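You operate a simulated robot arm through the tools that you are given. There is no shell and no other tool. Be economical: measure what you need, move in short steps, check, and stop when the job is done.

You are at the controls of a simulated robot arm. One attempt, no reset.

Task
Blend what's in the mixer, fill the small grey pot and stand it in the green saucer.
Fine: rock the crank to and fro; two steel scoops of the blend; put the scoop back; leave the other grey pots; spill none. Set down upright: steel scoop.

Only the result counts: the job must be done as asked and must still hold three seconds after the hand-in. Knocking over, shifting, dropping, spilling or breaking anything else fails it.

Robot
A 6-joint arm with a two-finger gripper on a trunk, on a base that drives. Base frame: it is fixed to the floor where the robot stands at the start and does not move with it; the origin is under the middle of the robot, x ahead of it, y to its left, z up; the surface under the hand at the start is at about z = 86. Units: cm, rad, N and s.
Its first joint turns from -2.601 to 2.601 rad. Places, roughly: large grey pot [100, 75, 100]; mixer crank [70, -10, 100]; mixer tub [80, -10, 90]. Payload 1.57 kg.
The tool frame sits at the grasp point between the pads (the TCP): z along the fingers, y along the line on which they close. The tips reach 2.1 cm beyond it. Largest opening 7 cm; the body of the gripper starts 5 cm behind the TCP.
Orientation is that of the tool frame in the base frame, as [roll, pitch, yaw] about the fixed x, y, z axes, in that order (R = Rz(yaw) Ry(pitch) Rx(roll)). With the fingers straight down and closing along the base's y, the tool's x points along the base's -x, its y along +y and its z along -z.

Tools
- The arm moves only by the tool servo_tool. Its argument "increments" is a list of rows, each a list of 3 entries, a list of its own where there are three numbers: the opening, from 0 (shut) to 1 (fully open), then the shift along the tool's x, y, z in units of 25 mm (1.0 is 25 mm), then the turn, a rotation vector about the tool's x, y, z in units of 5 degrees (1.0 is 5 degrees). In form: [[hand, [x, y, z], [rx, ry, rz]], ...]. A call has 1 to 12 rows; each row shifts and turns the commanded pose from where the row before left it, along the tool's axes as they then stand. A call with a number of a shift or a turn outside -1 to 1 is refused whole. Rows are played at 5 a second. More than 5 cm and 0.15 rad between two rows, or a gripper value outside its range, and nothing of the call is played. Where a pose cannot be reached the arm comes as near as it can. A force on the tool above 90 N (or 10 N above the force at the start of the call, whichever is more), or a blocked arm, ends the call early, and 0.2 s more pass. The fingers move at their own pace and stop on an object; they squeeze with about 30 N. The grip force told is the motor's: it shows also when the fingers shut on nothing. Time passes only in rows, and 0.2 s behind the last, so rows that do not move let the fingers close. It gives the time, the measured TCP pose, the force on the tool (base axes), the opening and the grip force at its end, in the units of the frame above (readings bear some noise), with the torque about the TCP (base axes, N m) and any sound that the robot's microphone picked up.
- Cameras (640 x 400 px; columns grow to the right, rows downward): "scene" is now at [3.46, 16.22, 188.31]; the picture's right is [-0.19, -0.98, 0.00], its down [-0.72, 0.14, -0.68] and it looks along [0.67, -0.13, -0.73] (base axes); focal length 261 px, centre (320, 200). "wrist" rides on the gripper at [7.9, 0.4, -8.1] in the tool frame; the picture's right is [-0.05, 1.00, 0.00], its down [-0.67, -0.04, -0.74] and it looks along [-0.74, -0.04, 0.67] (tool axes); focal length 256 px, centre (320, 200). There is no depth. A picture from a camera that has moved, and an enlarged one, comes with that camera's place and axes in the base frame and with its lens.
- grab_frame(camera): a new picture of that camera. The clock stands still meanwhile.
- lift_body(by): slides the trunk up (or, below 0, down) by that many cm; the arm and the scene camera ride with it, the base frame stays. It gives what a move gives, with no picture.
- base_move(legs): drives the robot by 1 to 6 legs, each [ahead, turn to the left] in cm and rad, along the robot's own axes; the way and the turn of a leg run together, so that a leg with both is an arc; at most 150 cm and 3.142 rad a leg. The arm and the cameras ride along, it lands a little off, and it stops where it bumps. It gives what a move gives.
- pan_tilt(pan, tilt): turns the head with the scene camera to pan (to the left, within 2.705 rad either way) and tilt (down, from -0.506 to 1.204), counted from straight ahead of the robot. It gives what a move gives.
- close_up(camera, box): a new picture of the part [left, top, right, bottom] of that camera's present view, enlarged. The clock stands still meanwhile.
- job_done(): hands the job in; it is judged then, once.

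Go step by step. Nothing tells you exact positions but the pictures and the camera data: compare them with the known pose of the tool, close in by small moves and look again before you grip or let go. The budget is 120 turns and 98 pictures, counting those below and the enlarged ones. Unless the task says otherwise, let go and move clear before handing in, and close with one line.

The tools are called after "Emit:" as a command line: name --argument value ..., lists and objects as JSON in quotes. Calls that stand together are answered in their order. servo_tool: Moves the arm, as the interface text tells. Its arguments: {"type":"object","properties":{"increments":{"type":"array"}},"required":["increments"]} The other tools are called the same way: lift_body (by) slides the trunk up or down; base_move (legs) drives the base; pan_tilt (pan, tilt) turns the head that bears the scene camera; grab_frame (camera) takes a picture; close_up (camera, box) takes an enlarged picture of a part of a camera's view; job_done () hands the job in.

At the start:

```text
t: 0.0
position: [75.82, -17.25, 121.88]
tcp_rot: [-3.14, 0.0, 3.13]
wrist_force: [-0.1, -0.4, 0.2]
torque: [-0.02, 0.02, -0.02]
finger_gap: 7.01
grip_force: 0.0
trunk travel left (down, up): [-90.0, 7.0]
robot x, y, heading: [0.13, 0.79, -0.003]
head pan, tilt: [-0.188, 0.822]
```

scene: 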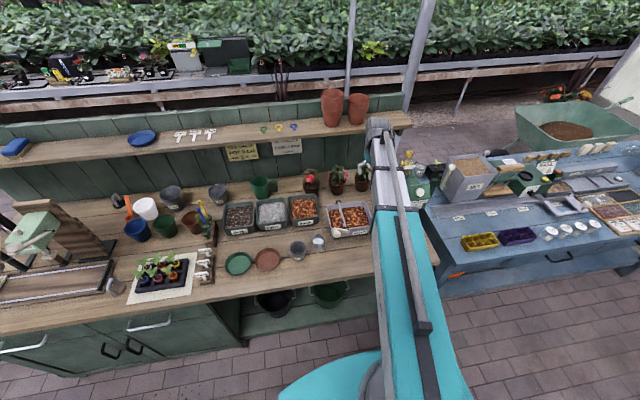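
wrist: 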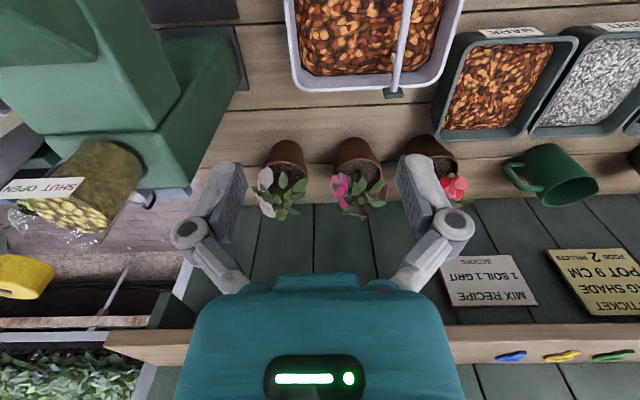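

I see a potting bench with trays, pots, saucers, and the arm blocking the mixer area. I'll look closer at several areas first.

Emit:
close_up --camera "scene" --box '[200, 160, 400, 290]'

Emit:
close_up --camera "scene" --box '[90, 170, 290, 300]'

Emit:
close_up --camera "scene" --box '[390, 130, 640, 290]'

Emit:
close_up --camera "scene" --box '[160, 80, 420, 210]'

```text
3.08 times, centred on (300, 225) of scene
camera zoom: at [3.46, 16.22, 188.31], right [-0.19, -0.98, 0.0], down [-0.72, 0.14, -0.68], along [0.67, -0.13, -0.73], focal length 804 px, centre (382, 123)
```

zoom: 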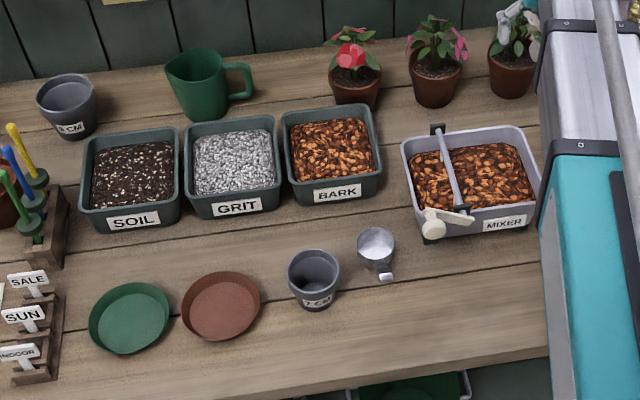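

```text
3.08 times, centred on (190, 235) of scene
camera zoom: at [3.46, 16.22, 188.31], right [-0.19, -0.98, 0.0], down [-0.72, 0.14, -0.68], along [0.67, -0.13, -0.73], focal length 804 px, centre (720, 92)
```

zoom: 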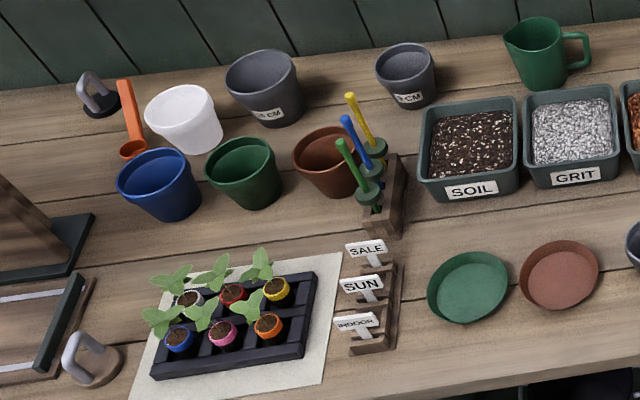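

```text
2.50 times, centred on (515, 210) of scene
camera zoom: at [3.46, 16.22, 188.31], right [-0.19, -0.98, 0.0], down [-0.72, 0.14, -0.68], along [0.67, -0.13, -0.73], focal length 654 px, centre (-168, 175)
```

zoom: 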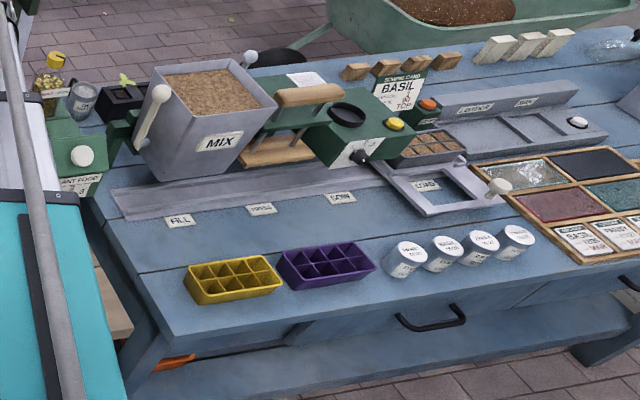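

```text
2.46 times, centred on (290, 145) of scene
camera zoom: at [3.46, 16.22, 188.31], right [-0.19, -0.98, 0.0], down [-0.72, 0.14, -0.68], along [0.67, -0.13, -0.73], focal length 644 px, centre (394, 335)
```

zoom: 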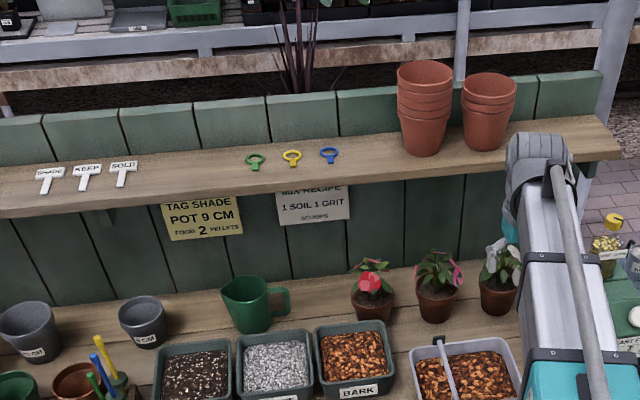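

The small 7 CM pot is about (65,14), the steel scoop about (68,4), and the mixer tub lies under and beside the arm. I'll zoom in for geometry.

Emit:
close_up --camera "scene" --box '[280, 225, 344, 265]'

Emit:
close_up --camera "scene" --box '[312, 190, 392, 240]'

Emit:
close_up --camera "scene" --box '[216, 238, 296, 288]'

Emit:
close_up --camera "scene" --box '[215, 130, 311, 190]'

```text
10.00 times, centred on (312, 245) of scene
camera zoom: at [3.46, 16.22, 188.31], right [-0.19, -0.98, 0.0], down [-0.72, 0.14, -0.68], along [0.67, -0.13, -0.73], focal length 2614 px, centre (400, -250)
```

zoom: 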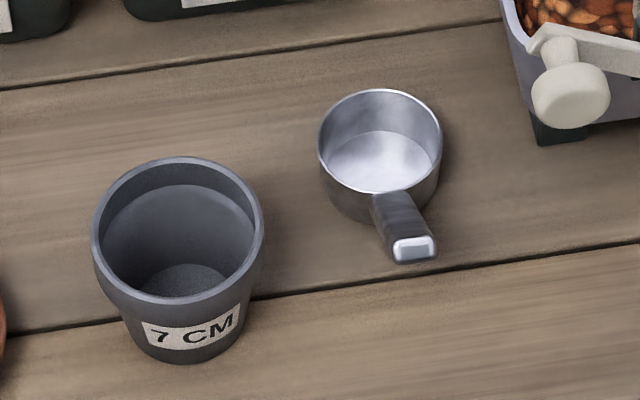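

```text
8.00 times, centred on (352, 215) of scene
camera zoom: at [3.46, 16.22, 188.31], right [-0.19, -0.98, 0.0], down [-0.72, 0.14, -0.68], along [0.67, -0.13, -0.73], focal length 2092 px, centre (64, 80)
```

zoom: 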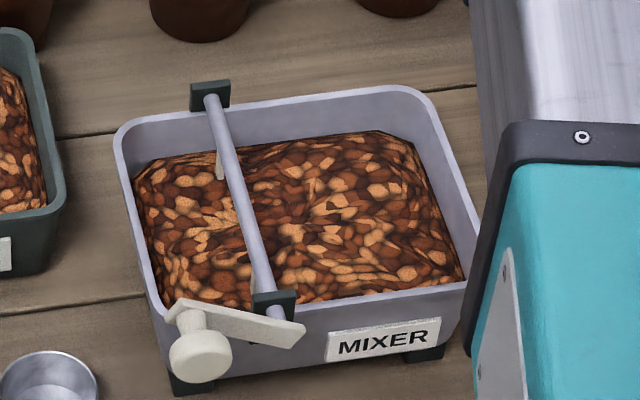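

```text
8.00 times, centred on (256, 263) of scene
camera zoom: at [3.46, 16.22, 188.31], right [-0.19, -0.98, 0.0], down [-0.72, 0.14, -0.68], along [0.67, -0.13, -0.73], focal length 2092 px, centre (832, -304)
```

zoom: 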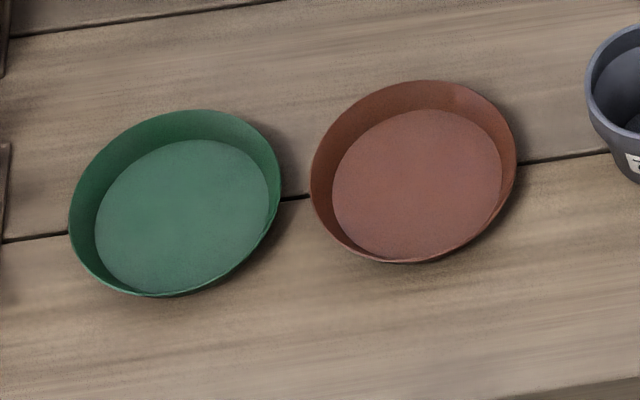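

```text
6.67 times, centred on (263, 160) of scene
camera zoom: at [3.46, 16.22, 188.31], right [-0.19, -0.98, 0.0], down [-0.72, 0.14, -0.68], along [0.67, -0.13, -0.73], focal length 1743 px, centre (700, 467)
```

zoom: 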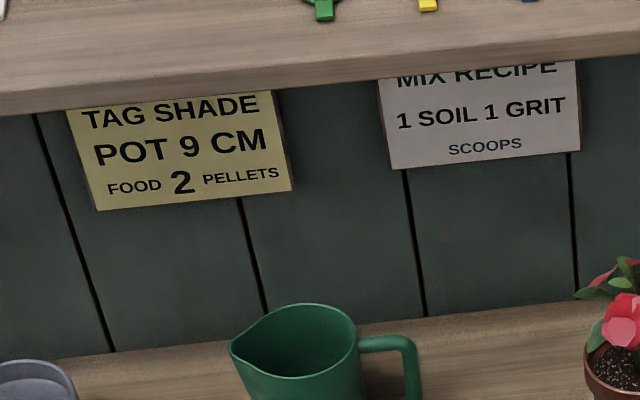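

The crank is a shaft along x over the tub (about y=-8, z=97) with an arm pointing to +y and a cream knob about (66,-3.3,97). I'll move above it and look with the wrist camera.

Emit:
servo_tool --increments '[[1, [0.66, 0.93, 0.6], [0, 0, 0]], [1, [0.66, 0.93, 0.6], [0, 0, 0]], [1, [0.66, 0.93, 0.6], [0, 0, 0]], [1, [0.66, 0.93, 0.6], [0, 0, 0]], [1, [0.66, 0.93, 0.6], [0, 0, 0]], [1, [0.66, 0.93, 0.6], [0, 0, 0]]]'

Emit:
grab_frame --camera "wrist"

Emit:
grab_frame --camera "scene"

```text
t: 1.4
position: [65.94, -3.25, 122.07]
tcp_rot: [-3.141, 0.0, 3.134]
wrist_force: [-0.1, -0.7, 0.3]
torque: [0.03, 0.01, -0.01]
finger_gap: 7.0
grip_force: 0.1
out of reach, approached as far as the arm can: row 1, 2, 3, 4, 5, 6
trunk travel left (down, up): [-90.0, 7.0]
robot x, y, heading: [-0.08, 0.64, 0.003]
head pan, tilt: [-0.188, 0.822]
```

```text
87 pictures are left
camera wrist: at [57.92, -2.59, 130.0], right [0.06, 1.0, 0.0], down [0.67, -0.04, 0.74], along [0.74, -0.05, -0.67], focal length 256 px, centre (320, 200)
```

wrist: 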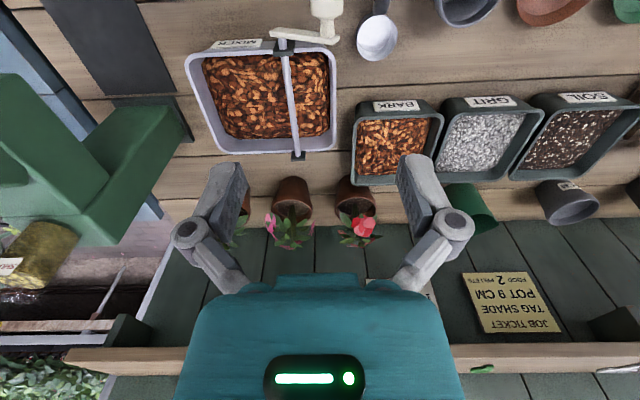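

```text
86 pictures are left
camera scene: at [3.42, 16.27, 188.31], right [-0.19, -0.98, 0.0], down [-0.72, 0.14, -0.68], along [0.67, -0.13, -0.73], focal length 261 px, centre (320, 200)
```

scene: 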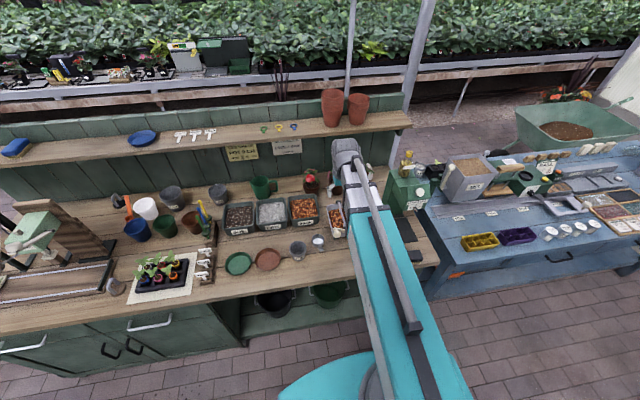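

The arm can't descend at this trunk height; parallax puts the shaft at y≈-7.3, z≈100 and the knob near (63.8,-2.6,100). I'll lower the trunk.

Emit:
lift_body --by -13

Emit:
grab_frame --camera "wrist"

```text
t: 3.0
position: [65.97, -3.28, 108.94]
tcp_rot: [-3.141, 0.002, 3.131]
wrist_force: [-1.1, -0.4, -0.2]
torque: [-0.02, -0.01, -0.02]
finger_gap: 6.98
grip_force: 0.0
trunk travel left (down, up): [-77.0, 20.0]
robot x, y, heading: [-0.21, 0.69, 0.004]
head pan, tilt: [-0.188, 0.822]
```

```text
85 pictures are left
camera wrist: at [57.98, -2.65, 116.99], right [0.06, 1.0, 0.0], down [0.67, -0.04, 0.74], along [0.74, -0.05, -0.67], focal length 256 px, centre (320, 200)
```

wrist: 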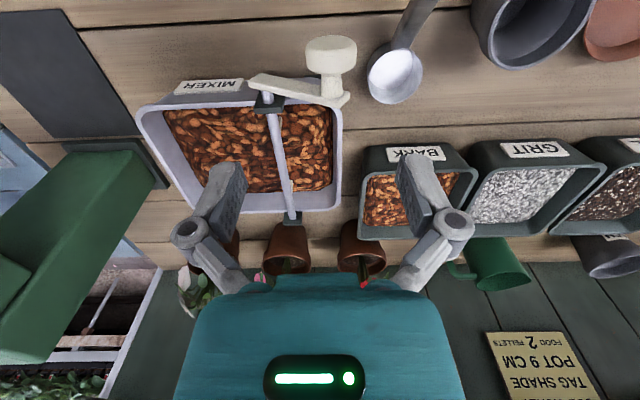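

The knob shows at about (64,-2.5,100), consistent between the two cameras. I'll descend around it.

Emit:
servo_tool --increments '[[1, [0.27, 0.1, 0.5], [0, 0, 0]], [1, [0.27, 0.1, 0.5], [0, 0, 0]], [1, [0.27, 0.1, 0.5], [0, 0, 0]], [1, [0, 0, 0.6], [0, 0, 0]]]'

Emit:
grab_frame --camera "wrist"

```text
t: 4.0
position: [64.09, -2.52, 108.9]
tcp_rot: [3.141, 0.0, 3.132]
wrist_force: [-0.1, 0.6, 0.5]
torque: [-0.02, -0.01, -0.02]
finger_gap: 7.0
grip_force: 0.2
out of reach, approached as far as the arm can: row 1, 2, 3, 4
trunk travel left (down, up): [-77.0, 20.0]
robot x, y, heading: [0.08, 0.55, 0.004]
head pan, tilt: [-0.188, 0.822]
```

```text
84 pictures are left
camera wrist: at [55.98, -1.91, 116.99], right [0.06, 1.0, 0.0], down [0.67, -0.04, 0.74], along [0.74, -0.05, -0.67], focal length 256 px, centre (320, 200)
```

wrist: 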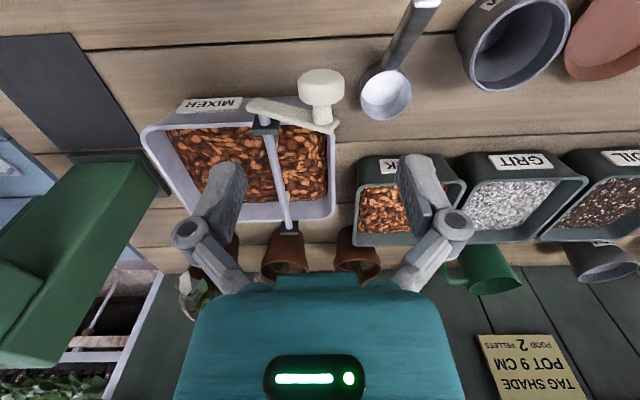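

The arm is at its vertical low limit, so I'll raise the tool 15 cm relative to the trunk and then lower the trunk. The scoop's handle rises towards the robot, ending about (60,4.7,96).

Emit:
servo_tool --increments '[[1, [0, 0, -1], [0, 0, 0]], [1, [0, 0, -1], [0, 0, 0]], [1, [0, 0, -1], [0, 0, 0]], [1, [0, 0, -1], [0, 0, 0]], [1, [0, 0, -1], [0, 0, 0]], [1, [0, 0, -1], [0, 0, 0]]]'

Emit:
lift_body --by -18

```text
t: 5.4
position: [63.93, -2.49, 108.79]
tcp_rot: [3.141, 0.0, 3.132]
wrist_force: [-0.3, 0.4, 0.3]
torque: [0.02, 0.0, 0.0]
finger_gap: 7.0
grip_force: 0.0
out of reach, approached as far as the arm can: row 1, 2, 3, 4, 5, 6
trunk travel left (down, up): [-77.0, 20.0]
robot x, y, heading: [-0.34, 0.96, 0.006]
head pan, tilt: [-0.188, 0.822]
```

```text
t: 6.8
position: [64.14, -2.48, 96.01]
tcp_rot: [3.141, 0.027, 3.131]
wrist_force: [-13.3, -2.6, 124.3]
torque: [0.28, -0.93, 0.02]
finger_gap: 7.0
grip_force: 0.0
trunk travel left (down, up): [-63.4, 33.6]
robot x, y, heading: [0.45, 1.11, 0.003]
head pan, tilt: [-0.188, 0.822]
stopped: the force on the tool passed its limit at 400 N (the readings are from after the stop); the commanded pose is now the measured one
```

The arm did not rise, and the lowering brought the palm down onto the knob. I'll raise the trunk and check right away.

Emit:
lift_body --by 3.5

Emit:
grab_frame --camera "wrist"

Emit:
grab_frame --camera "scene"

```text
t: 7.6
position: [64.96, -2.52, 98.84]
tcp_rot: [-3.14, 0.022, 3.13]
wrist_force: [-0.4, -0.1, -0.5]
torque: [0.02, -0.01, 0.01]
finger_gap: 6.98
grip_force: 0.0
trunk travel left (down, up): [-66.9, 30.1]
robot x, y, heading: [-0.17, 0.75, -0.001]
head pan, tilt: [-0.188, 0.822]
```

```text
83 pictures are left
camera wrist: at [56.82, -1.94, 106.71], right [0.06, 1.0, 0.0], down [0.65, -0.04, 0.76], along [0.76, -0.05, -0.65], focal length 256 px, centre (320, 200)
```

wrist: 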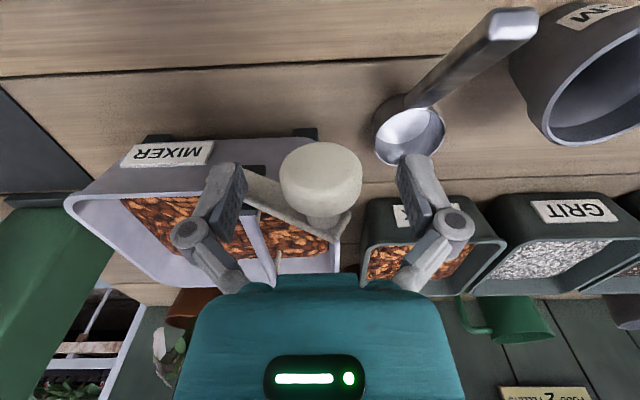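

```text
82 pictures are left
camera scene: at [3.44, 16.23, 165.19], right [-0.19, -0.98, 0.0], down [-0.72, 0.14, -0.68], along [0.67, -0.13, -0.73], focal length 261 px, centre (320, 200)
```

scene: 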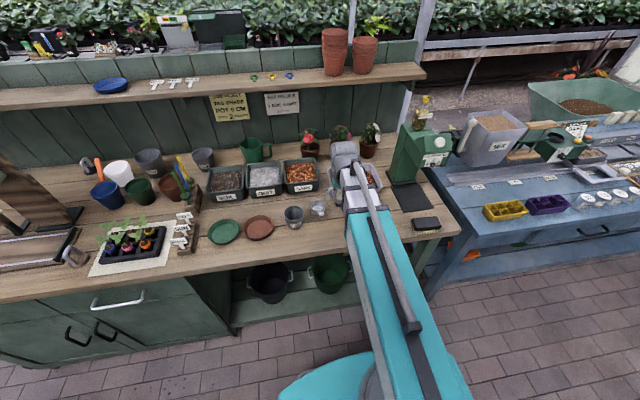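

Nothing was disturbed, and the knob sits between the fingers. The commanded pose had drifted below the arm's low limit, so I'll raise the tool and check it before moving the trunk.

Emit:
servo_tool --increments '[[1, [0, 0, -1], [0, 0, 0]], [1, [0, 0, -1], [0, 0, 0]], [1, [0, 0, -1], [0, 0, 0]], [1, [0, 0, -1], [0, 0, 0]], [1, [0, 0, -1], [0, 0, 0]], [1, [0, 0, -1], [0, 0, 0]], [1, [0, 0, -1], [0, 0, 0]], [1, [0, 0, -1], [0, 0, 0]]]'

```text
t: 9.4
position: [64.99, -2.45, 98.87]
tcp_rot: [3.141, 0.021, 3.134]
wrist_force: [-0.3, 0.4, 0.6]
torque: [0.05, -0.01, -0.01]
finger_gap: 7.04
grip_force: 0.1
out of reach, approached as far as the arm can: row 1, 2, 3, 4, 5, 6, 7, 8
trunk travel left (down, up): [-66.9, 30.1]
robot x, y, heading: [0.31, 0.99, -0.002]
head pan, tilt: [-0.188, 0.822]
```

The arm evidently sets x, y and orientation while only the trunk sets height. I'll undo the commanded rise, shift 1 cm toward the robot so the pads sit on the knob, and close on it.

Emit:
servo_tool --increments '[[1, [0, 0, 1], [0, 0, 0]], [1, [0, 0, 1], [0, 0, 0]], [1, [0, 0, 1], [0, 0, 0]], [1, [0, 0, 1], [0, 0, 0]], [1, [0, 0, 1], [0, 0, 0]], [1, [0, 0, 1], [0, 0, 0]], [1, [0, 0, 1], [0, 0, 0]], [1, [0.2, 0, 1], [0, 0, 0]], [1, [0.2, 0, 0], [0, 0, 0]]]'

Emit:
servo_tool --increments '[[0.4, [0, 0, 0], [0, 0, 0]], [0.3, [0, 0, 0], [0, 0, 0]], [0.2, [0, 0, 0], [0, 0, 0]], [0.2, [0, 0, 0], [0, 0, 0]], [0.2, [0, 0, 0], [0, 0, 0]]]'

Emit:
grab_frame --camera "wrist"

```text
t: 11.4
position: [64.14, -2.6, 98.88]
tcp_rot: [-3.141, 0.021, 3.133]
wrist_force: [-0.6, -1.6, -0.2]
torque: [-0.03, -0.01, 0.03]
finger_gap: 6.99
grip_force: 0.1
out of reach, approached as far as the arm can: row 1, 2, 3, 4, 5, 6, 7, 8
trunk travel left (down, up): [-66.9, 30.1]
robot x, y, heading: [-0.06, 0.42, 0.005]
head pan, tilt: [-0.188, 0.822]
```

```text
t: 12.6
position: [64.21, -2.45, 98.78]
tcp_rot: [3.141, 0.022, 3.133]
wrist_force: [3.7, 15.6, 6.4]
torque: [0.19, 0.1, 0.07]
finger_gap: 3.01
grip_force: 31.9
trunk travel left (down, up): [-66.9, 30.1]
robot x, y, heading: [0.03, 1.04, 0.005]
head pan, tilt: [-0.188, 0.822]
```

```text
81 pictures are left
camera wrist: at [55.99, -1.85, 106.74], right [0.06, 1.0, 0.0], down [0.65, -0.04, 0.76], along [0.76, -0.05, -0.65], focal length 256 px, centre (320, 200)
```

wrist: 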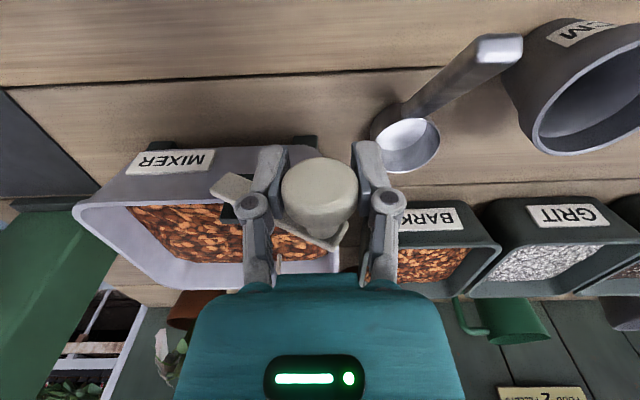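

The knob is gripped at 3.0 cm. I'll lift in a small step to start turning the crank upward.

Emit:
lift_body --by 1.2

Emit:
close_up --camera "wrist" --box '[160, 100, 480, 300]'

```text
t: 13.2
position: [64.2, -3.07, 99.97]
tcp_rot: [-3.138, 0.02, 3.128]
wrist_force: [-6.2, -23.6, -15.1]
torque: [-0.07, 0.17, -0.16]
finger_gap: 3.03
grip_force: 31.9
trunk travel left (down, up): [-68.1, 28.9]
robot x, y, heading: [-0.21, 0.95, -0.001]
head pan, tilt: [-0.188, 0.822]
```

```text
2.00 times, centred on (320, 200) of wrist
camera zoom: at [56.0, -2.38, 107.88], right [0.07, 1.0, 0.0], down [0.65, -0.04, 0.76], along [0.76, -0.05, -0.65], focal length 512 px, centre (320, 200)
```

zoom: 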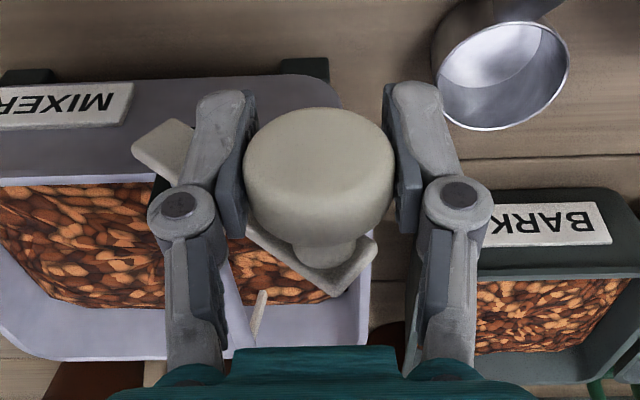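

The crank followed to about 35°. I'll move -y a little and lift again.

Emit:
servo_tool --increments '[[0.2, [0, -0.2, 0], [0, 0, 0]], [0.2, [0, -0.2, 0], [0, 0, 0]]]'

Emit:
lift_body --by 1.2

```text
t: 13.8
position: [64.23, -3.14, 100.1]
tcp_rot: [3.136, 0.025, 3.135]
wrist_force: [2.6, 24.1, 11.5]
torque: [0.26, 0.11, 0.1]
finger_gap: 3.03
grip_force: 32.3
trunk travel left (down, up): [-68.1, 28.9]
robot x, y, heading: [-0.21, 0.86, -0.0]
head pan, tilt: [-0.188, 0.822]
```

```text
t: 14.4
position: [64.19, -3.9, 101.13]
tcp_rot: [-3.137, 0.019, 3.128]
wrist_force: [-0.7, -12.9, -12.7]
torque: [-0.17, 0.29, -0.07]
finger_gap: 3.06
grip_force: 32.6
trunk travel left (down, up): [-69.3, 27.7]
robot x, y, heading: [0.02, 1.03, -0.001]
head pan, tilt: [-0.188, 0.822]
```

The crank is about 40° up. I'll loosen slightly, raise the hand a bit and push in -y to bring it to vertical.

Emit:
servo_tool --increments '[[0.52, [0, 0, 0], [0, 0, 0]], [0.52, [0, 0, 0], [0, 0, 0]]]'

Emit:
lift_body --by 0.8

Emit:
servo_tool --increments '[[0.52, [0, -0.25, 0], [0, 0, 0]], [0.52, [0, -0.25, 0], [0, 0, 0]], [0.52, [0, -0.25, 0], [0, 0, 0]], [0.52, [0, -0.25, 0], [0, 0, 0]], [0.52, [0, -0.25, 0], [0, 0, 0]], [0.52, [0, -0.25, 0], [0, 0, 0]], [0.52, [0, 0, 0], [0, 0, 0]]]'

Emit:
close_up --camera "wrist" --box '[80, 50, 560, 350]'

```text
t: 15.0
position: [64.14, -3.51, 101.12]
tcp_rot: [3.14, 0.021, 3.132]
wrist_force: [-1.1, -0.1, 0.5]
torque: [0.06, 0.0, 0.03]
finger_gap: 3.64
grip_force: 0.0
trunk travel left (down, up): [-69.3, 27.7]
robot x, y, heading: [0.38, 1.12, 0.005]
head pan, tilt: [-0.188, 0.822]
```

```text
t: 15.6
position: [64.16, -3.69, 102.04]
tcp_rot: [3.14, 0.021, 3.132]
wrist_force: [0.4, -0.9, 1.2]
torque: [-0.01, 0.01, 0.02]
finger_gap: 3.63
grip_force: 0.1
trunk travel left (down, up): [-70.1, 26.9]
robot x, y, heading: [0.11, 1.0, 0.004]
head pan, tilt: [-0.188, 0.822]
```

```text
t: 17.2
position: [64.09, -7.23, 102.0]
tcp_rot: [-3.141, 0.02, 3.131]
wrist_force: [0.1, 0.1, 0.8]
torque: [-0.03, -0.02, -0.01]
finger_gap: 3.7
grip_force: 0.2
trunk travel left (down, up): [-70.1, 26.9]
robot x, y, heading: [0.05, 0.8, 0.002]
head pan, tilt: [-0.188, 0.822]
```

```text
1.33 times, centred on (320, 200) of wrist
camera zoom: at [55.86, -6.73, 109.92], right [0.06, 1.0, 0.0], down [0.65, -0.04, 0.76], along [0.76, -0.05, -0.65], focal length 341 px, centre (320, 200)
```

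zoom: 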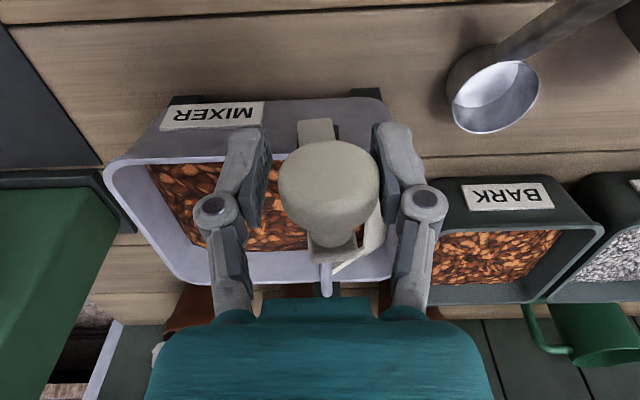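

The crank is upright between the loose fingers. Now I'll rock it to and fro in y.

Emit:
servo_tool --increments '[[0.52, [0, -0.32, 0], [0, 0, 0]], [0.52, [0, -0.32, 0], [0, 0, 0]], [0.52, [0, -0.32, 0], [0, 0, 0]], [0.52, [0, -0.32, 0], [0, 0, 0]], [0.52, [0, 0.32, 0], [0, 0, 0]], [0.52, [0, 0.32, 0], [0, 0, 0]], [0.52, [0, 0.32, 0], [0, 0, 0]], [0.52, [0, 0.32, 0], [0, 0, 0]], [0.52, [0, 0.32, 0], [0, 0, 0]], [0.52, [0, 0.32, 0], [0, 0, 0]], [0.52, [0, 0.32, 0], [0, 0, 0]], [0.52, [0, 0.32, 0], [0, 0, 0]]]'

Emit:
grab_frame --camera "wrist"

```text
t: 19.8
position: [64.08, -4.12, 102.01]
tcp_rot: [-3.141, 0.021, 3.132]
wrist_force: [-0.8, -0.1, -0.3]
torque: [0.0, 0.01, 0.02]
finger_gap: 3.63
grip_force: 0.0
trunk travel left (down, up): [-70.1, 26.9]
robot x, y, heading: [-0.21, 0.99, 0.005]
head pan, tilt: [-0.188, 0.822]
```

```text
78 pictures are left
camera wrist: at [55.91, -3.49, 109.92], right [0.06, 1.0, 0.0], down [0.65, -0.04, 0.76], along [0.76, -0.05, -0.65], focal length 256 px, centre (320, 200)
```

wrist: 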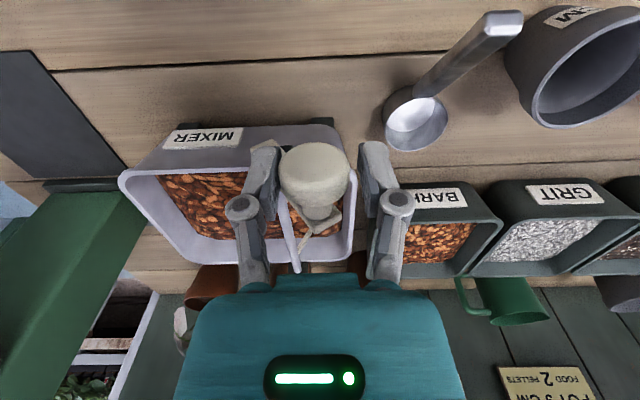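

Rocking works. I'll repeat several more full strokes.

Emit:
servo_tool --increments '[[0.52, [0, -0.42, 0], [0, 0, 0]], [0.52, [0, -0.42, 0], [0, 0, 0]], [0.52, [0, -0.42, 0], [0, 0, 0]], [0.52, [0, -0.42, 0], [0, 0, 0]], [0.52, [0, -0.42, 0], [0, 0, 0]], [0.52, [0, -0.42, 0], [0, 0, 0]], [0.52, [0, 0.42, 0], [0, 0, 0]], [0.52, [0, 0.42, 0], [0, 0, 0]], [0.52, [0, 0.42, 0], [0, 0, 0]], [0.52, [0, 0.42, 0], [0, 0, 0]], [0.52, [0, 0.42, 0], [0, 0, 0]], [0.52, [0, 0.42, 0], [0, 0, 0]]]'

Emit:
servo_tool --increments '[[0.52, [0, -0.42, 0], [0, 0, 0]], [0.52, [0, -0.42, 0], [0, 0, 0]], [0.52, [0, -0.42, 0], [0, 0, 0]], [0.52, [0, -0.42, 0], [0, 0, 0]], [0.52, [0, -0.42, 0], [0, 0, 0]], [0.52, [0, -0.42, 0], [0, 0, 0]], [0.52, [0, 0.42, 0], [0, 0, 0]], [0.52, [0, 0.42, 0], [0, 0, 0]], [0.52, [0, 0.42, 0], [0, 0, 0]], [0.52, [0, 0.42, 0], [0, 0, 0]], [0.52, [0, 0.42, 0], [0, 0, 0]], [0.52, [0, 0.42, 0], [0, 0, 0]]]'

Emit:
close_up --camera "wrist" --box '[100, 80, 420, 280]'

```text
t: 22.4
position: [64.22, -4.12, 102.07]
tcp_rot: [-3.14, 0.02, 3.131]
wrist_force: [-0.2, 0.5, -0.3]
torque: [0.0, 0.01, 0.01]
finger_gap: 3.63
grip_force: 0.1
trunk travel left (down, up): [-70.1, 26.9]
robot x, y, heading: [0.16, 1.45, -0.003]
head pan, tilt: [-0.188, 0.822]
```

```text
t: 25.0
position: [64.11, -3.99, 101.98]
tcp_rot: [3.141, 0.022, 3.13]
wrist_force: [-1.3, -1.0, 0.1]
torque: [0.01, -0.01, 0.03]
finger_gap: 3.64
grip_force: 0.1
trunk travel left (down, up): [-70.1, 26.9]
robot x, y, heading: [0.01, 0.65, -0.001]
head pan, tilt: [-0.188, 0.822]
```

```text
2.00 times, centred on (260, 180) of wrist
camera zoom: at [55.93, -3.49, 109.92], right [0.06, 1.0, 0.0], down [0.65, -0.04, 0.76], along [0.76, -0.05, -0.65], focal length 512 px, centre (440, 240)
```

zoom: 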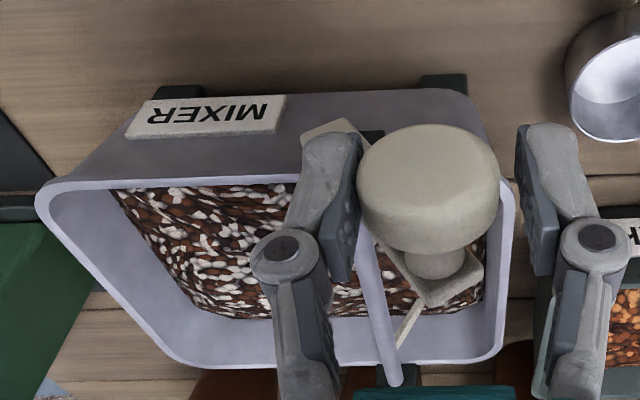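

The content has visibly changed to a dark/white blend. One more set of strokes, then I'll compare.

Emit:
servo_tool --increments '[[0.52, [0, -0.42, 0], [0, 0, 0]], [0.52, [0, -0.42, 0], [0, 0, 0]], [0.52, [0, -0.42, 0], [0, 0, 0]], [0.52, [0, -0.42, 0], [0, 0, 0]], [0.52, [0, -0.42, 0], [0, 0, 0]], [0.52, [0, -0.42, 0], [0, 0, 0]], [0.52, [0, 0.42, 0], [0, 0, 0]], [0.52, [0, 0.42, 0], [0, 0, 0]], [0.52, [0, 0.42, 0], [0, 0, 0]], [0.52, [0, 0.42, 0], [0, 0, 0]], [0.52, [0, 0.42, 0], [0, 0, 0]], [0.52, [0, 0.42, 0], [0, 0, 0]]]'

Emit:
servo_tool --increments '[[0.52, [0, -0.42, 0], [0, 0, 0]], [0.52, [0, -0.42, 0], [0, 0, 0]], [0.52, [0, -0.42, 0], [0, 0, 0]], [0.52, [0, -0.42, 0], [0, 0, 0]], [0.52, [0, -0.42, 0], [0, 0, 0]], [0.52, [0, -0.42, 0], [0, 0, 0]], [0.52, [0, 0.42, 0], [0, 0, 0]], [0.52, [0, 0.42, 0], [0, 0, 0]], [0.52, [0, 0.42, 0], [0, 0, 0]], [0.52, [0, 0.42, 0], [0, 0, 0]], [0.52, [0, 0.42, 0], [0, 0, 0]], [0.52, [0, 0.42, 0], [0, 0, 0]]]'

Emit:
close_up --camera "wrist" --box '[100, 80, 420, 280]'

```text
t: 27.6
position: [64.24, -4.02, 102.01]
tcp_rot: [3.14, 0.021, 3.131]
wrist_force: [0.6, 0.0, -0.3]
torque: [0.01, -0.01, 0.0]
finger_gap: 3.63
grip_force: 0.3
trunk travel left (down, up): [-70.1, 26.9]
robot x, y, heading: [0.12, 0.68, 0.002]
head pan, tilt: [-0.188, 0.822]
```

```text
t: 30.2
position: [64.23, -4.23, 101.94]
tcp_rot: [-3.141, 0.021, 3.13]
wrist_force: [-1.1, -0.3, 0.2]
torque: [0.03, 0.0, -0.01]
finger_gap: 3.64
grip_force: 0.1
trunk travel left (down, up): [-70.1, 26.9]
robot x, y, heading: [-0.04, 0.71, 0.004]
head pan, tilt: [-0.188, 0.822]
```

```text
2.00 times, centred on (260, 180) of wrist
camera zoom: at [55.99, -3.63, 109.92], right [0.06, 1.0, 0.0], down [0.65, -0.04, 0.76], along [0.76, -0.05, -0.65], focal length 512 px, centre (440, 240)
```

zoom: 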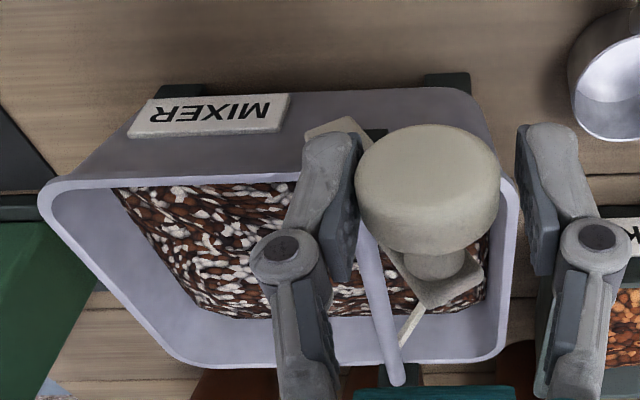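

Appearance is unchanged now, so it is fully blended. I'll release the knob, lift clear and go look at the small pot.

Emit:
servo_tool --increments '[[1, [0, 0, 0], [0, 0, 0]], [1, [0, 0, 0], [0, 0, 0]], [1, [0, 0, 0], [0, 0, 0]]]'

Emit:
lift_body --by 10

Emit:
servo_tool --increments '[[1, [0, 1, 0], [0, 0, 0]], [1, [0, 1, 0], [0, 0, 0]], [1, [0, 1, 0], [0, 0, 0]], [1, [0, 1, 0], [0, 0, 0]], [1, [0, 1, 0], [0, 0, 0]], [1, [0, 1, 0], [0, 0, 0]]]'

Emit:
grab_frame --camera "wrist"

Emit:
grab_frame --camera "scene"

```text
t: 31.0
position: [64.2, -4.27, 102.03]
tcp_rot: [-3.141, 0.02, 3.133]
wrist_force: [-1.2, 0.1, -0.5]
torque: [0.0, -0.01, 0.03]
finger_gap: 7.01
grip_force: 0.1
trunk travel left (down, up): [-70.1, 26.9]
robot x, y, heading: [-0.08, 0.83, 0.002]
head pan, tilt: [-0.188, 0.822]
```

```text
t: 32.3
position: [64.2, -4.31, 112.02]
tcp_rot: [-3.141, 0.02, 3.132]
wrist_force: [0.4, -0.6, 0.4]
torque: [0.01, 0.02, 0.0]
finger_gap: 6.98
grip_force: 0.0
trunk travel left (down, up): [-80.1, 16.9]
robot x, y, heading: [0.4, 0.66, 0.005]
head pan, tilt: [-0.188, 0.822]
```

```text
t: 33.7
position: [64.25, 10.73, 112.05]
tcp_rot: [-3.14, 0.021, 3.131]
wrist_force: [0.3, 0.0, -0.1]
torque: [-0.01, -0.03, 0.02]
finger_gap: 7.02
grip_force: 0.0
trunk travel left (down, up): [-80.1, 16.9]
robot x, y, heading: [-0.02, 0.86, 0.006]
head pan, tilt: [-0.188, 0.822]
```

```text
75 pictures are left
camera wrist: at [56.13, 11.38, 119.92], right [0.06, 1.0, 0.0], down [0.65, -0.04, 0.76], along [0.76, -0.05, -0.65], focal length 256 px, centre (320, 200)
```

wrist: 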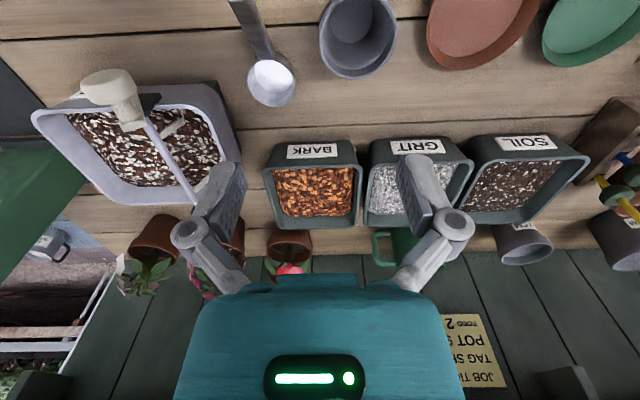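

```text
74 pictures are left
camera scene: at [3.49, 16.25, 178.4], right [-0.19, -0.98, 0.0], down [-0.72, 0.14, -0.68], along [0.67, -0.13, -0.73], focal length 261 px, centre (320, 200)
```

scene: 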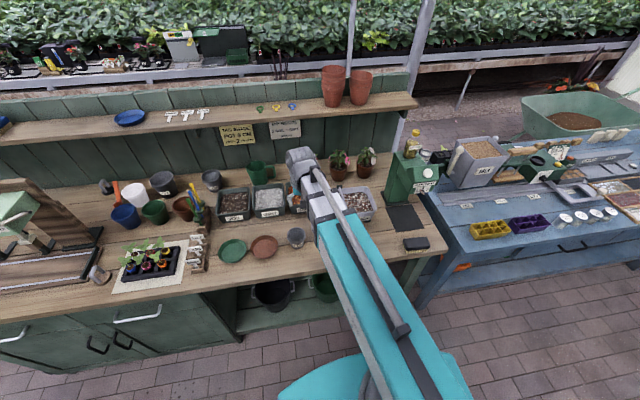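

The pot centre is about (64.8,14.3) with rim radius 3.6. I'll pinch its right (-y) wall, so I'm setting a 3 cm opening and going down part way to check.

Emit:
servo_tool --increments '[[0.45, [-0.2, 0.04, 0], [0, 0, 0]], [0.45, [0, 0, 0], [0, 0, 0]], [0.45, [0, 0, 0], [0, 0, 0]]]'

Emit:
lift_body --by -14.5

Emit:
grab_frame --camera "wrist"

```text
t: 34.5
position: [64.93, 10.8, 112.01]
tcp_rot: [3.141, 0.021, 3.13]
wrist_force: [0.3, -0.1, -0.2]
torque: [0.04, 0.03, 0.0]
finger_gap: 3.17
grip_force: 0.0
trunk travel left (down, up): [-80.1, 16.9]
robot x, y, heading: [-0.37, 0.72, 0.005]
head pan, tilt: [-0.188, 0.822]
```

```text
t: 36.2
position: [64.89, 10.72, 97.55]
tcp_rot: [3.141, 0.022, 3.129]
wrist_force: [0.4, 0.2, 0.4]
torque: [0.03, 0.03, -0.02]
finger_gap: 3.14
grip_force: 0.0
trunk travel left (down, up): [-65.6, 31.4]
robot x, y, heading: [-0.04, 0.85, 0.003]
head pan, tilt: [-0.188, 0.822]
```

```text
73 pictures are left
camera wrist: at [56.62, 11.4, 105.42], right [0.06, 1.0, 0.0], down [0.65, -0.04, 0.76], along [0.76, -0.05, -0.65], focal length 256 px, centre (320, 200)
```

wrist: 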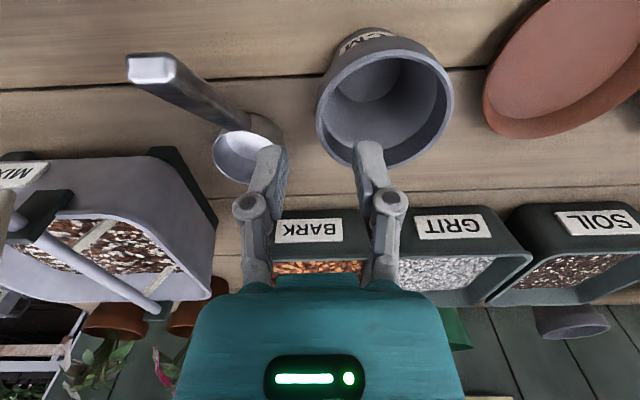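

The alignment looks good with the wall at y≈10.95. I'll make a small correction, descend and pinch.

Emit:
servo_tool --increments '[[0.45, [0.16, 0.08, 0], [0, 0, 0]], [0.45, [0, 0, 0], [0, 0, 0]]]'

Emit:
lift_body --by -5.2

Emit:
grab_frame --camera "wrist"

```text
t: 36.8
position: [64.32, 11.03, 97.57]
tcp_rot: [3.141, 0.021, 3.13]
wrist_force: [-0.1, -0.3, 0.1]
torque: [0.0, -0.01, 0.0]
finger_gap: 3.13
grip_force: 0.1
trunk travel left (down, up): [-65.6, 31.4]
robot x, y, heading: [-0.06, 0.69, 0.004]
head pan, tilt: [-0.188, 0.822]
```

```text
t: 37.7
position: [64.48, 10.99, 92.28]
tcp_rot: [3.141, 0.021, 3.129]
wrist_force: [-1.5, -0.7, 0.0]
torque: [-0.01, 0.01, 0.0]
finger_gap: 3.16
grip_force: 0.0
trunk travel left (down, up): [-60.4, 36.6]
robot x, y, heading: [-0.02, 1.02, 0.002]
head pan, tilt: [-0.188, 0.822]
```

```text
72 pictures are left
camera wrist: at [56.2, 11.61, 100.22], right [0.06, 1.0, 0.0], down [0.65, -0.04, 0.76], along [0.76, -0.05, -0.65], focal length 256 px, centre (320, 200)
```

wrist: 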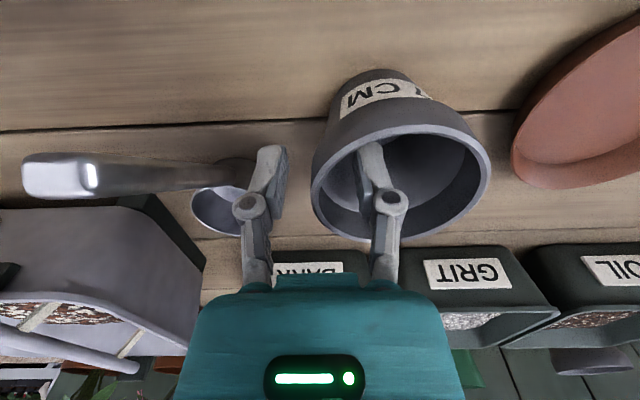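

The wall is between the fingers. Closing on it.

Emit:
servo_tool --increments '[[0.3, [0, 0, 0], [0, 0, 0]], [0.2, [0, 0, 0], [0, 0, 0]], [0.1, [0, 0, 0], [0, 0, 0]], [0, [0, 0, 0], [0, 0, 0]], [0, [0, 0, 0], [0, 0, 0]]]'

Emit:
lift_body --by 5

Emit:
grab_frame --camera "wrist"

```text
t: 38.9
position: [64.45, 11.03, 92.42]
tcp_rot: [-3.141, 0.021, 3.132]
wrist_force: [1.4, 1.1, 4.6]
torque: [0.32, 0.0, -0.09]
finger_gap: 0.63
grip_force: 30.0
trunk travel left (down, up): [-60.4, 36.6]
robot x, y, heading: [0.07, 1.08, 0.006]
head pan, tilt: [-0.188, 0.822]
```

```text
t: 39.9
position: [64.44, 11.03, 97.27]
tcp_rot: [-3.142, 0.022, 3.131]
wrist_force: [-0.9, 0.2, -0.1]
torque: [0.0, -0.01, -0.01]
finger_gap: 0.62
grip_force: 29.6
trunk travel left (down, up): [-65.4, 31.6]
robot x, y, heading: [-0.32, 0.39, 0.005]
head pan, tilt: [-0.188, 0.822]
```

```text
71 pictures are left
camera wrist: at [56.22, 11.61, 105.22], right [0.06, 1.0, 0.0], down [0.65, -0.04, 0.76], along [0.76, -0.05, -0.65], focal length 256 px, centre (320, 200)
```

wrist: 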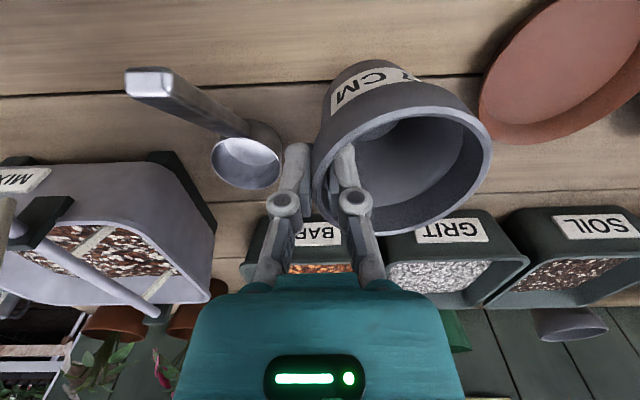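

The pot is held. I'll carry it over toward the green saucer and look.

Emit:
servo_tool --increments '[[0, [0, 0.5, 0], [0, 0, 0]], [0, [0, 0.9, 0], [0, 0, 0]], [0, [0, 1, 0], [0, 0, 0]], [0, [0, 1, 0], [0, 0, 0]], [0, [0, 1, 0], [0, 0, 0]], [0, [0, 1, 0], [0, 0, 0]], [0, [0, 1, 0], [0, 0, 0]], [0, [0, 1, 0], [0, 0, 0]], [0, [0, 1, 0], [0, 0, 0]], [0, [0, 0.8, 0], [0, 0, 0]], [0, [0, 0.5, 0], [0, 0, 0]], [0, [0, 0.3, 0], [0, 0, 0]]]'

Emit:
grab_frame --camera "wrist"

Emit:
close_up --camera "scene" --box '[180, 200, 308, 280]'

```text
t: 42.5
position: [64.69, 35.97, 97.29]
tcp_rot: [-3.141, 0.022, 3.133]
wrist_force: [0.5, -0.2, -0.5]
torque: [-0.01, 0.02, 0.0]
finger_gap: 0.62
grip_force: 30.4
trunk travel left (down, up): [-65.4, 31.6]
robot x, y, heading: [0.18, 0.72, 0.006]
head pan, tilt: [-0.188, 0.822]
```

```text
70 pictures are left
camera wrist: at [56.37, 36.64, 105.21], right [0.06, 1.0, 0.0], down [0.65, -0.04, 0.76], along [0.76, -0.05, -0.65], focal length 256 px, centre (320, 200)
```

wrist: 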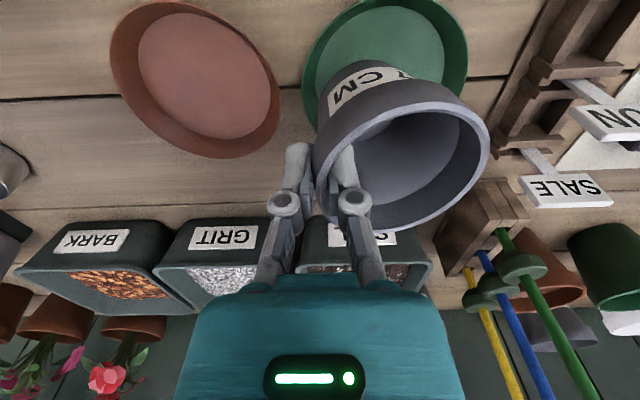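

```text
5.00 times, centred on (244, 240) of scene
camera zoom: at [3.49, 16.23, 163.71], right [-0.19, -0.98, 0.0], down [-0.72, 0.14, -0.68], along [0.67, -0.13, -0.73], focal length 1307 px, centre (700, 0)
```

zoom: 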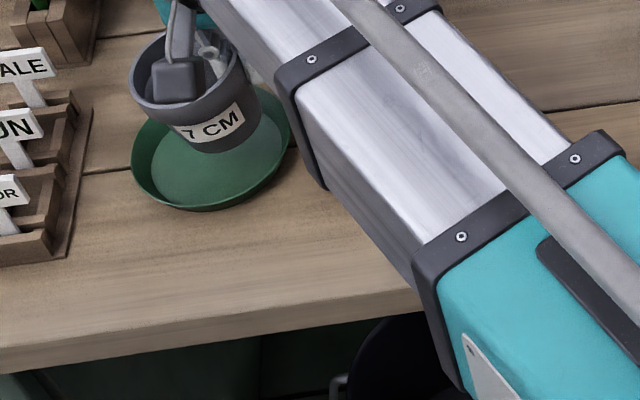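

The saucer's centre is about (65.2,40) and the pot is now near (64.8,39.4). I'll nudge and lower.

Emit:
servo_tool --increments '[[0, [-0.2, 0.25, 0], [0, 0, 0]], [0, [0, 0, 0], [0, 0, 0]]]'

Emit:
lift_body --by -3.4

Emit:
close_up --camera "scene" --box '[180, 200, 276, 260]'

Emit:
grab_frame --camera "wrist"

```text
t: 43.1
position: [65.1, 36.68, 97.28]
tcp_rot: [-3.141, 0.021, 3.13]
wrist_force: [0.2, 0.8, -0.3]
torque: [-0.01, -0.01, 0.01]
finger_gap: 0.59
grip_force: 29.9
trunk travel left (down, up): [-65.4, 31.6]
robot x, y, heading: [-0.14, 0.76, 0.0]
head pan, tilt: [-0.188, 0.822]
```

```text
t: 43.8
position: [65.06, 36.56, 93.77]
tcp_rot: [3.141, 0.02, 3.133]
wrist_force: [-0.3, -0.4, -0.2]
torque: [0.0, 0.01, -0.03]
finger_gap: 0.61
grip_force: 30.3
trunk travel left (down, up): [-62.0, 35.0]
robot x, y, heading: [-0.18, 0.35, -0.0]
head pan, tilt: [-0.188, 0.822]
```

```text
6.67 times, centred on (228, 230) of scene
camera zoom: at [3.47, 16.22, 160.3], right [-0.19, -0.98, 0.0], down [-0.72, 0.14, -0.68], along [0.67, -0.13, -0.73], focal length 1743 px, centre (933, 0)
```

zoom: 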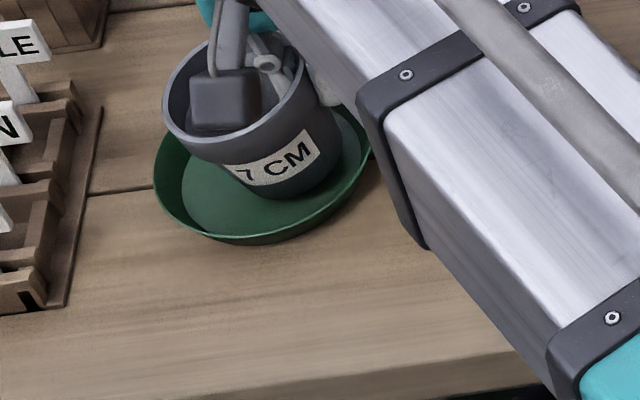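

```text
67 pictures are left
camera wrist: at [56.88, 37.2, 101.82], right [0.06, 1.0, 0.0], down [0.65, -0.04, 0.76], along [0.76, -0.05, -0.65], focal length 256 px, centre (320, 200)
```

wrist: 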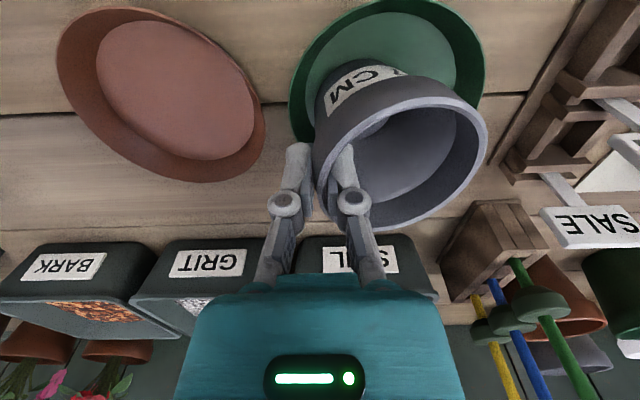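

The base sits about 1 cm right of the saucer's centre because of a slight tilt. I'll shift +0.8 in y and lower to contact.

Emit:
servo_tool --increments '[[0, [0, 0.32, 0], [0, 0, 0]], [0, [0, 0, 0], [0, 0, 0]]]'

Emit:
lift_body --by -0.6

Emit:
close_up --camera "scene" --box '[180, 200, 276, 260]'

```text
t: 44.4
position: [65.03, 37.53, 93.95]
tcp_rot: [3.141, 0.021, 3.131]
wrist_force: [0.5, 0.5, -0.4]
torque: [0.01, 0.0, 0.01]
finger_gap: 0.61
grip_force: 29.6
trunk travel left (down, up): [-62.0, 35.0]
robot x, y, heading: [-0.15, 0.87, 0.004]
head pan, tilt: [-0.188, 0.822]
```

```text
t: 45.0
position: [65.15, 37.34, 93.43]
tcp_rot: [3.141, 0.021, 3.131]
wrist_force: [1.3, -6.6, 13.1]
torque: [0.16, -0.2, -0.07]
finger_gap: 0.58
grip_force: 29.8
trunk travel left (down, up): [-61.4, 35.6]
robot x, y, heading: [0.14, 0.83, 0.004]
head pan, tilt: [-0.188, 0.822]
```

```text
6.67 times, centred on (228, 230) of scene
camera zoom: at [3.37, 16.09, 159.74], right [-0.19, -0.98, 0.0], down [-0.72, 0.14, -0.68], along [0.67, -0.13, -0.73], focal length 1743 px, centre (933, 0)
```

zoom: 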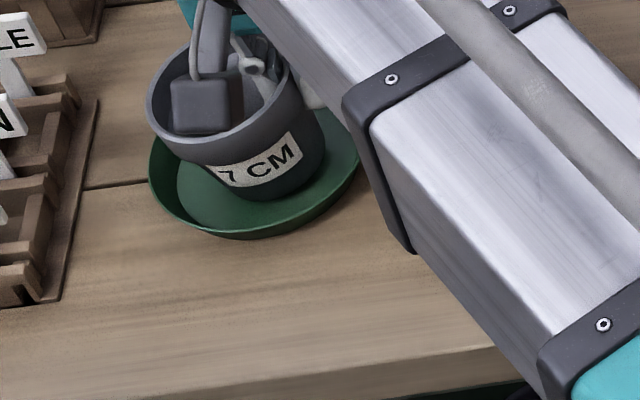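

It has made contact with the saucer. Releasing gently.

Emit:
servo_tool --increments '[[0.12, [0, 0, 0], [0, 0, 0]], [0.2, [0, 0, 0], [0, 0, 0]], [0.3, [0, 0, 0], [0, 0, 0]], [0.4, [0, 0, 0], [0, 0, 0]], [0.4, [0, 0, 0], [0, 0, 0]]]'

Emit:
grab_frame --camera "wrist"

Emit:
close_up --camera "scene" --box '[180, 200, 276, 260]'

```text
t: 46.2
position: [65.05, 37.48, 93.44]
tcp_rot: [3.141, 0.022, 3.13]
wrist_force: [0.5, 0.0, 0.1]
torque: [0.02, 0.02, 0.01]
finger_gap: 2.81
grip_force: 0.1
trunk travel left (down, up): [-61.4, 35.6]
robot x, y, heading: [0.1, 0.6, 0.005]
head pan, tilt: [-0.188, 0.822]
```

```text
65 pictures are left
camera wrist: at [56.83, 38.0, 101.22], right [0.06, 1.0, 0.0], down [0.65, -0.04, 0.76], along [0.76, -0.05, -0.65], focal length 256 px, centre (320, 200)
```

wrist: 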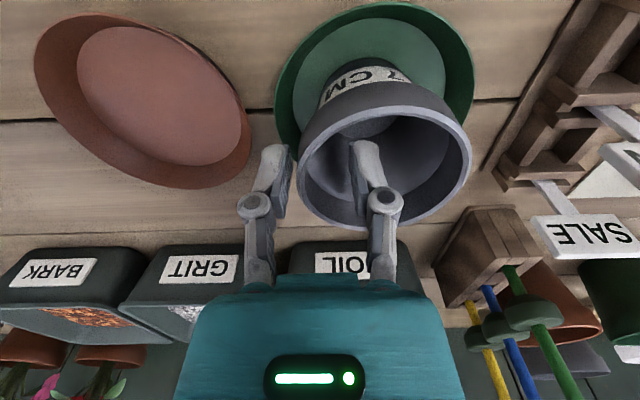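

```text
6.67 times, centred on (228, 230) of scene
camera zoom: at [3.48, 16.23, 159.71], right [-0.19, -0.98, 0.0], down [-0.72, 0.14, -0.68], along [0.67, -0.13, -0.73], focal length 1743 px, centre (933, 0)
```

zoom: 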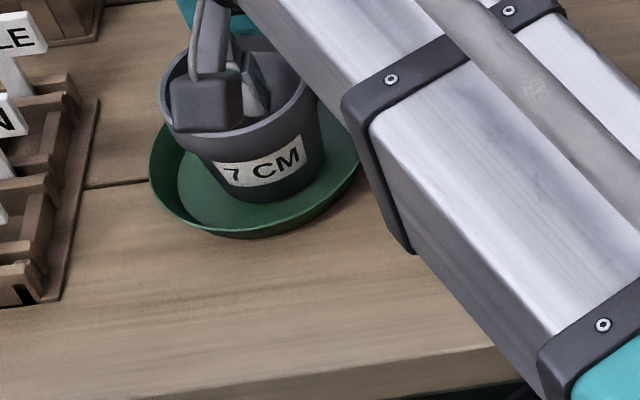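

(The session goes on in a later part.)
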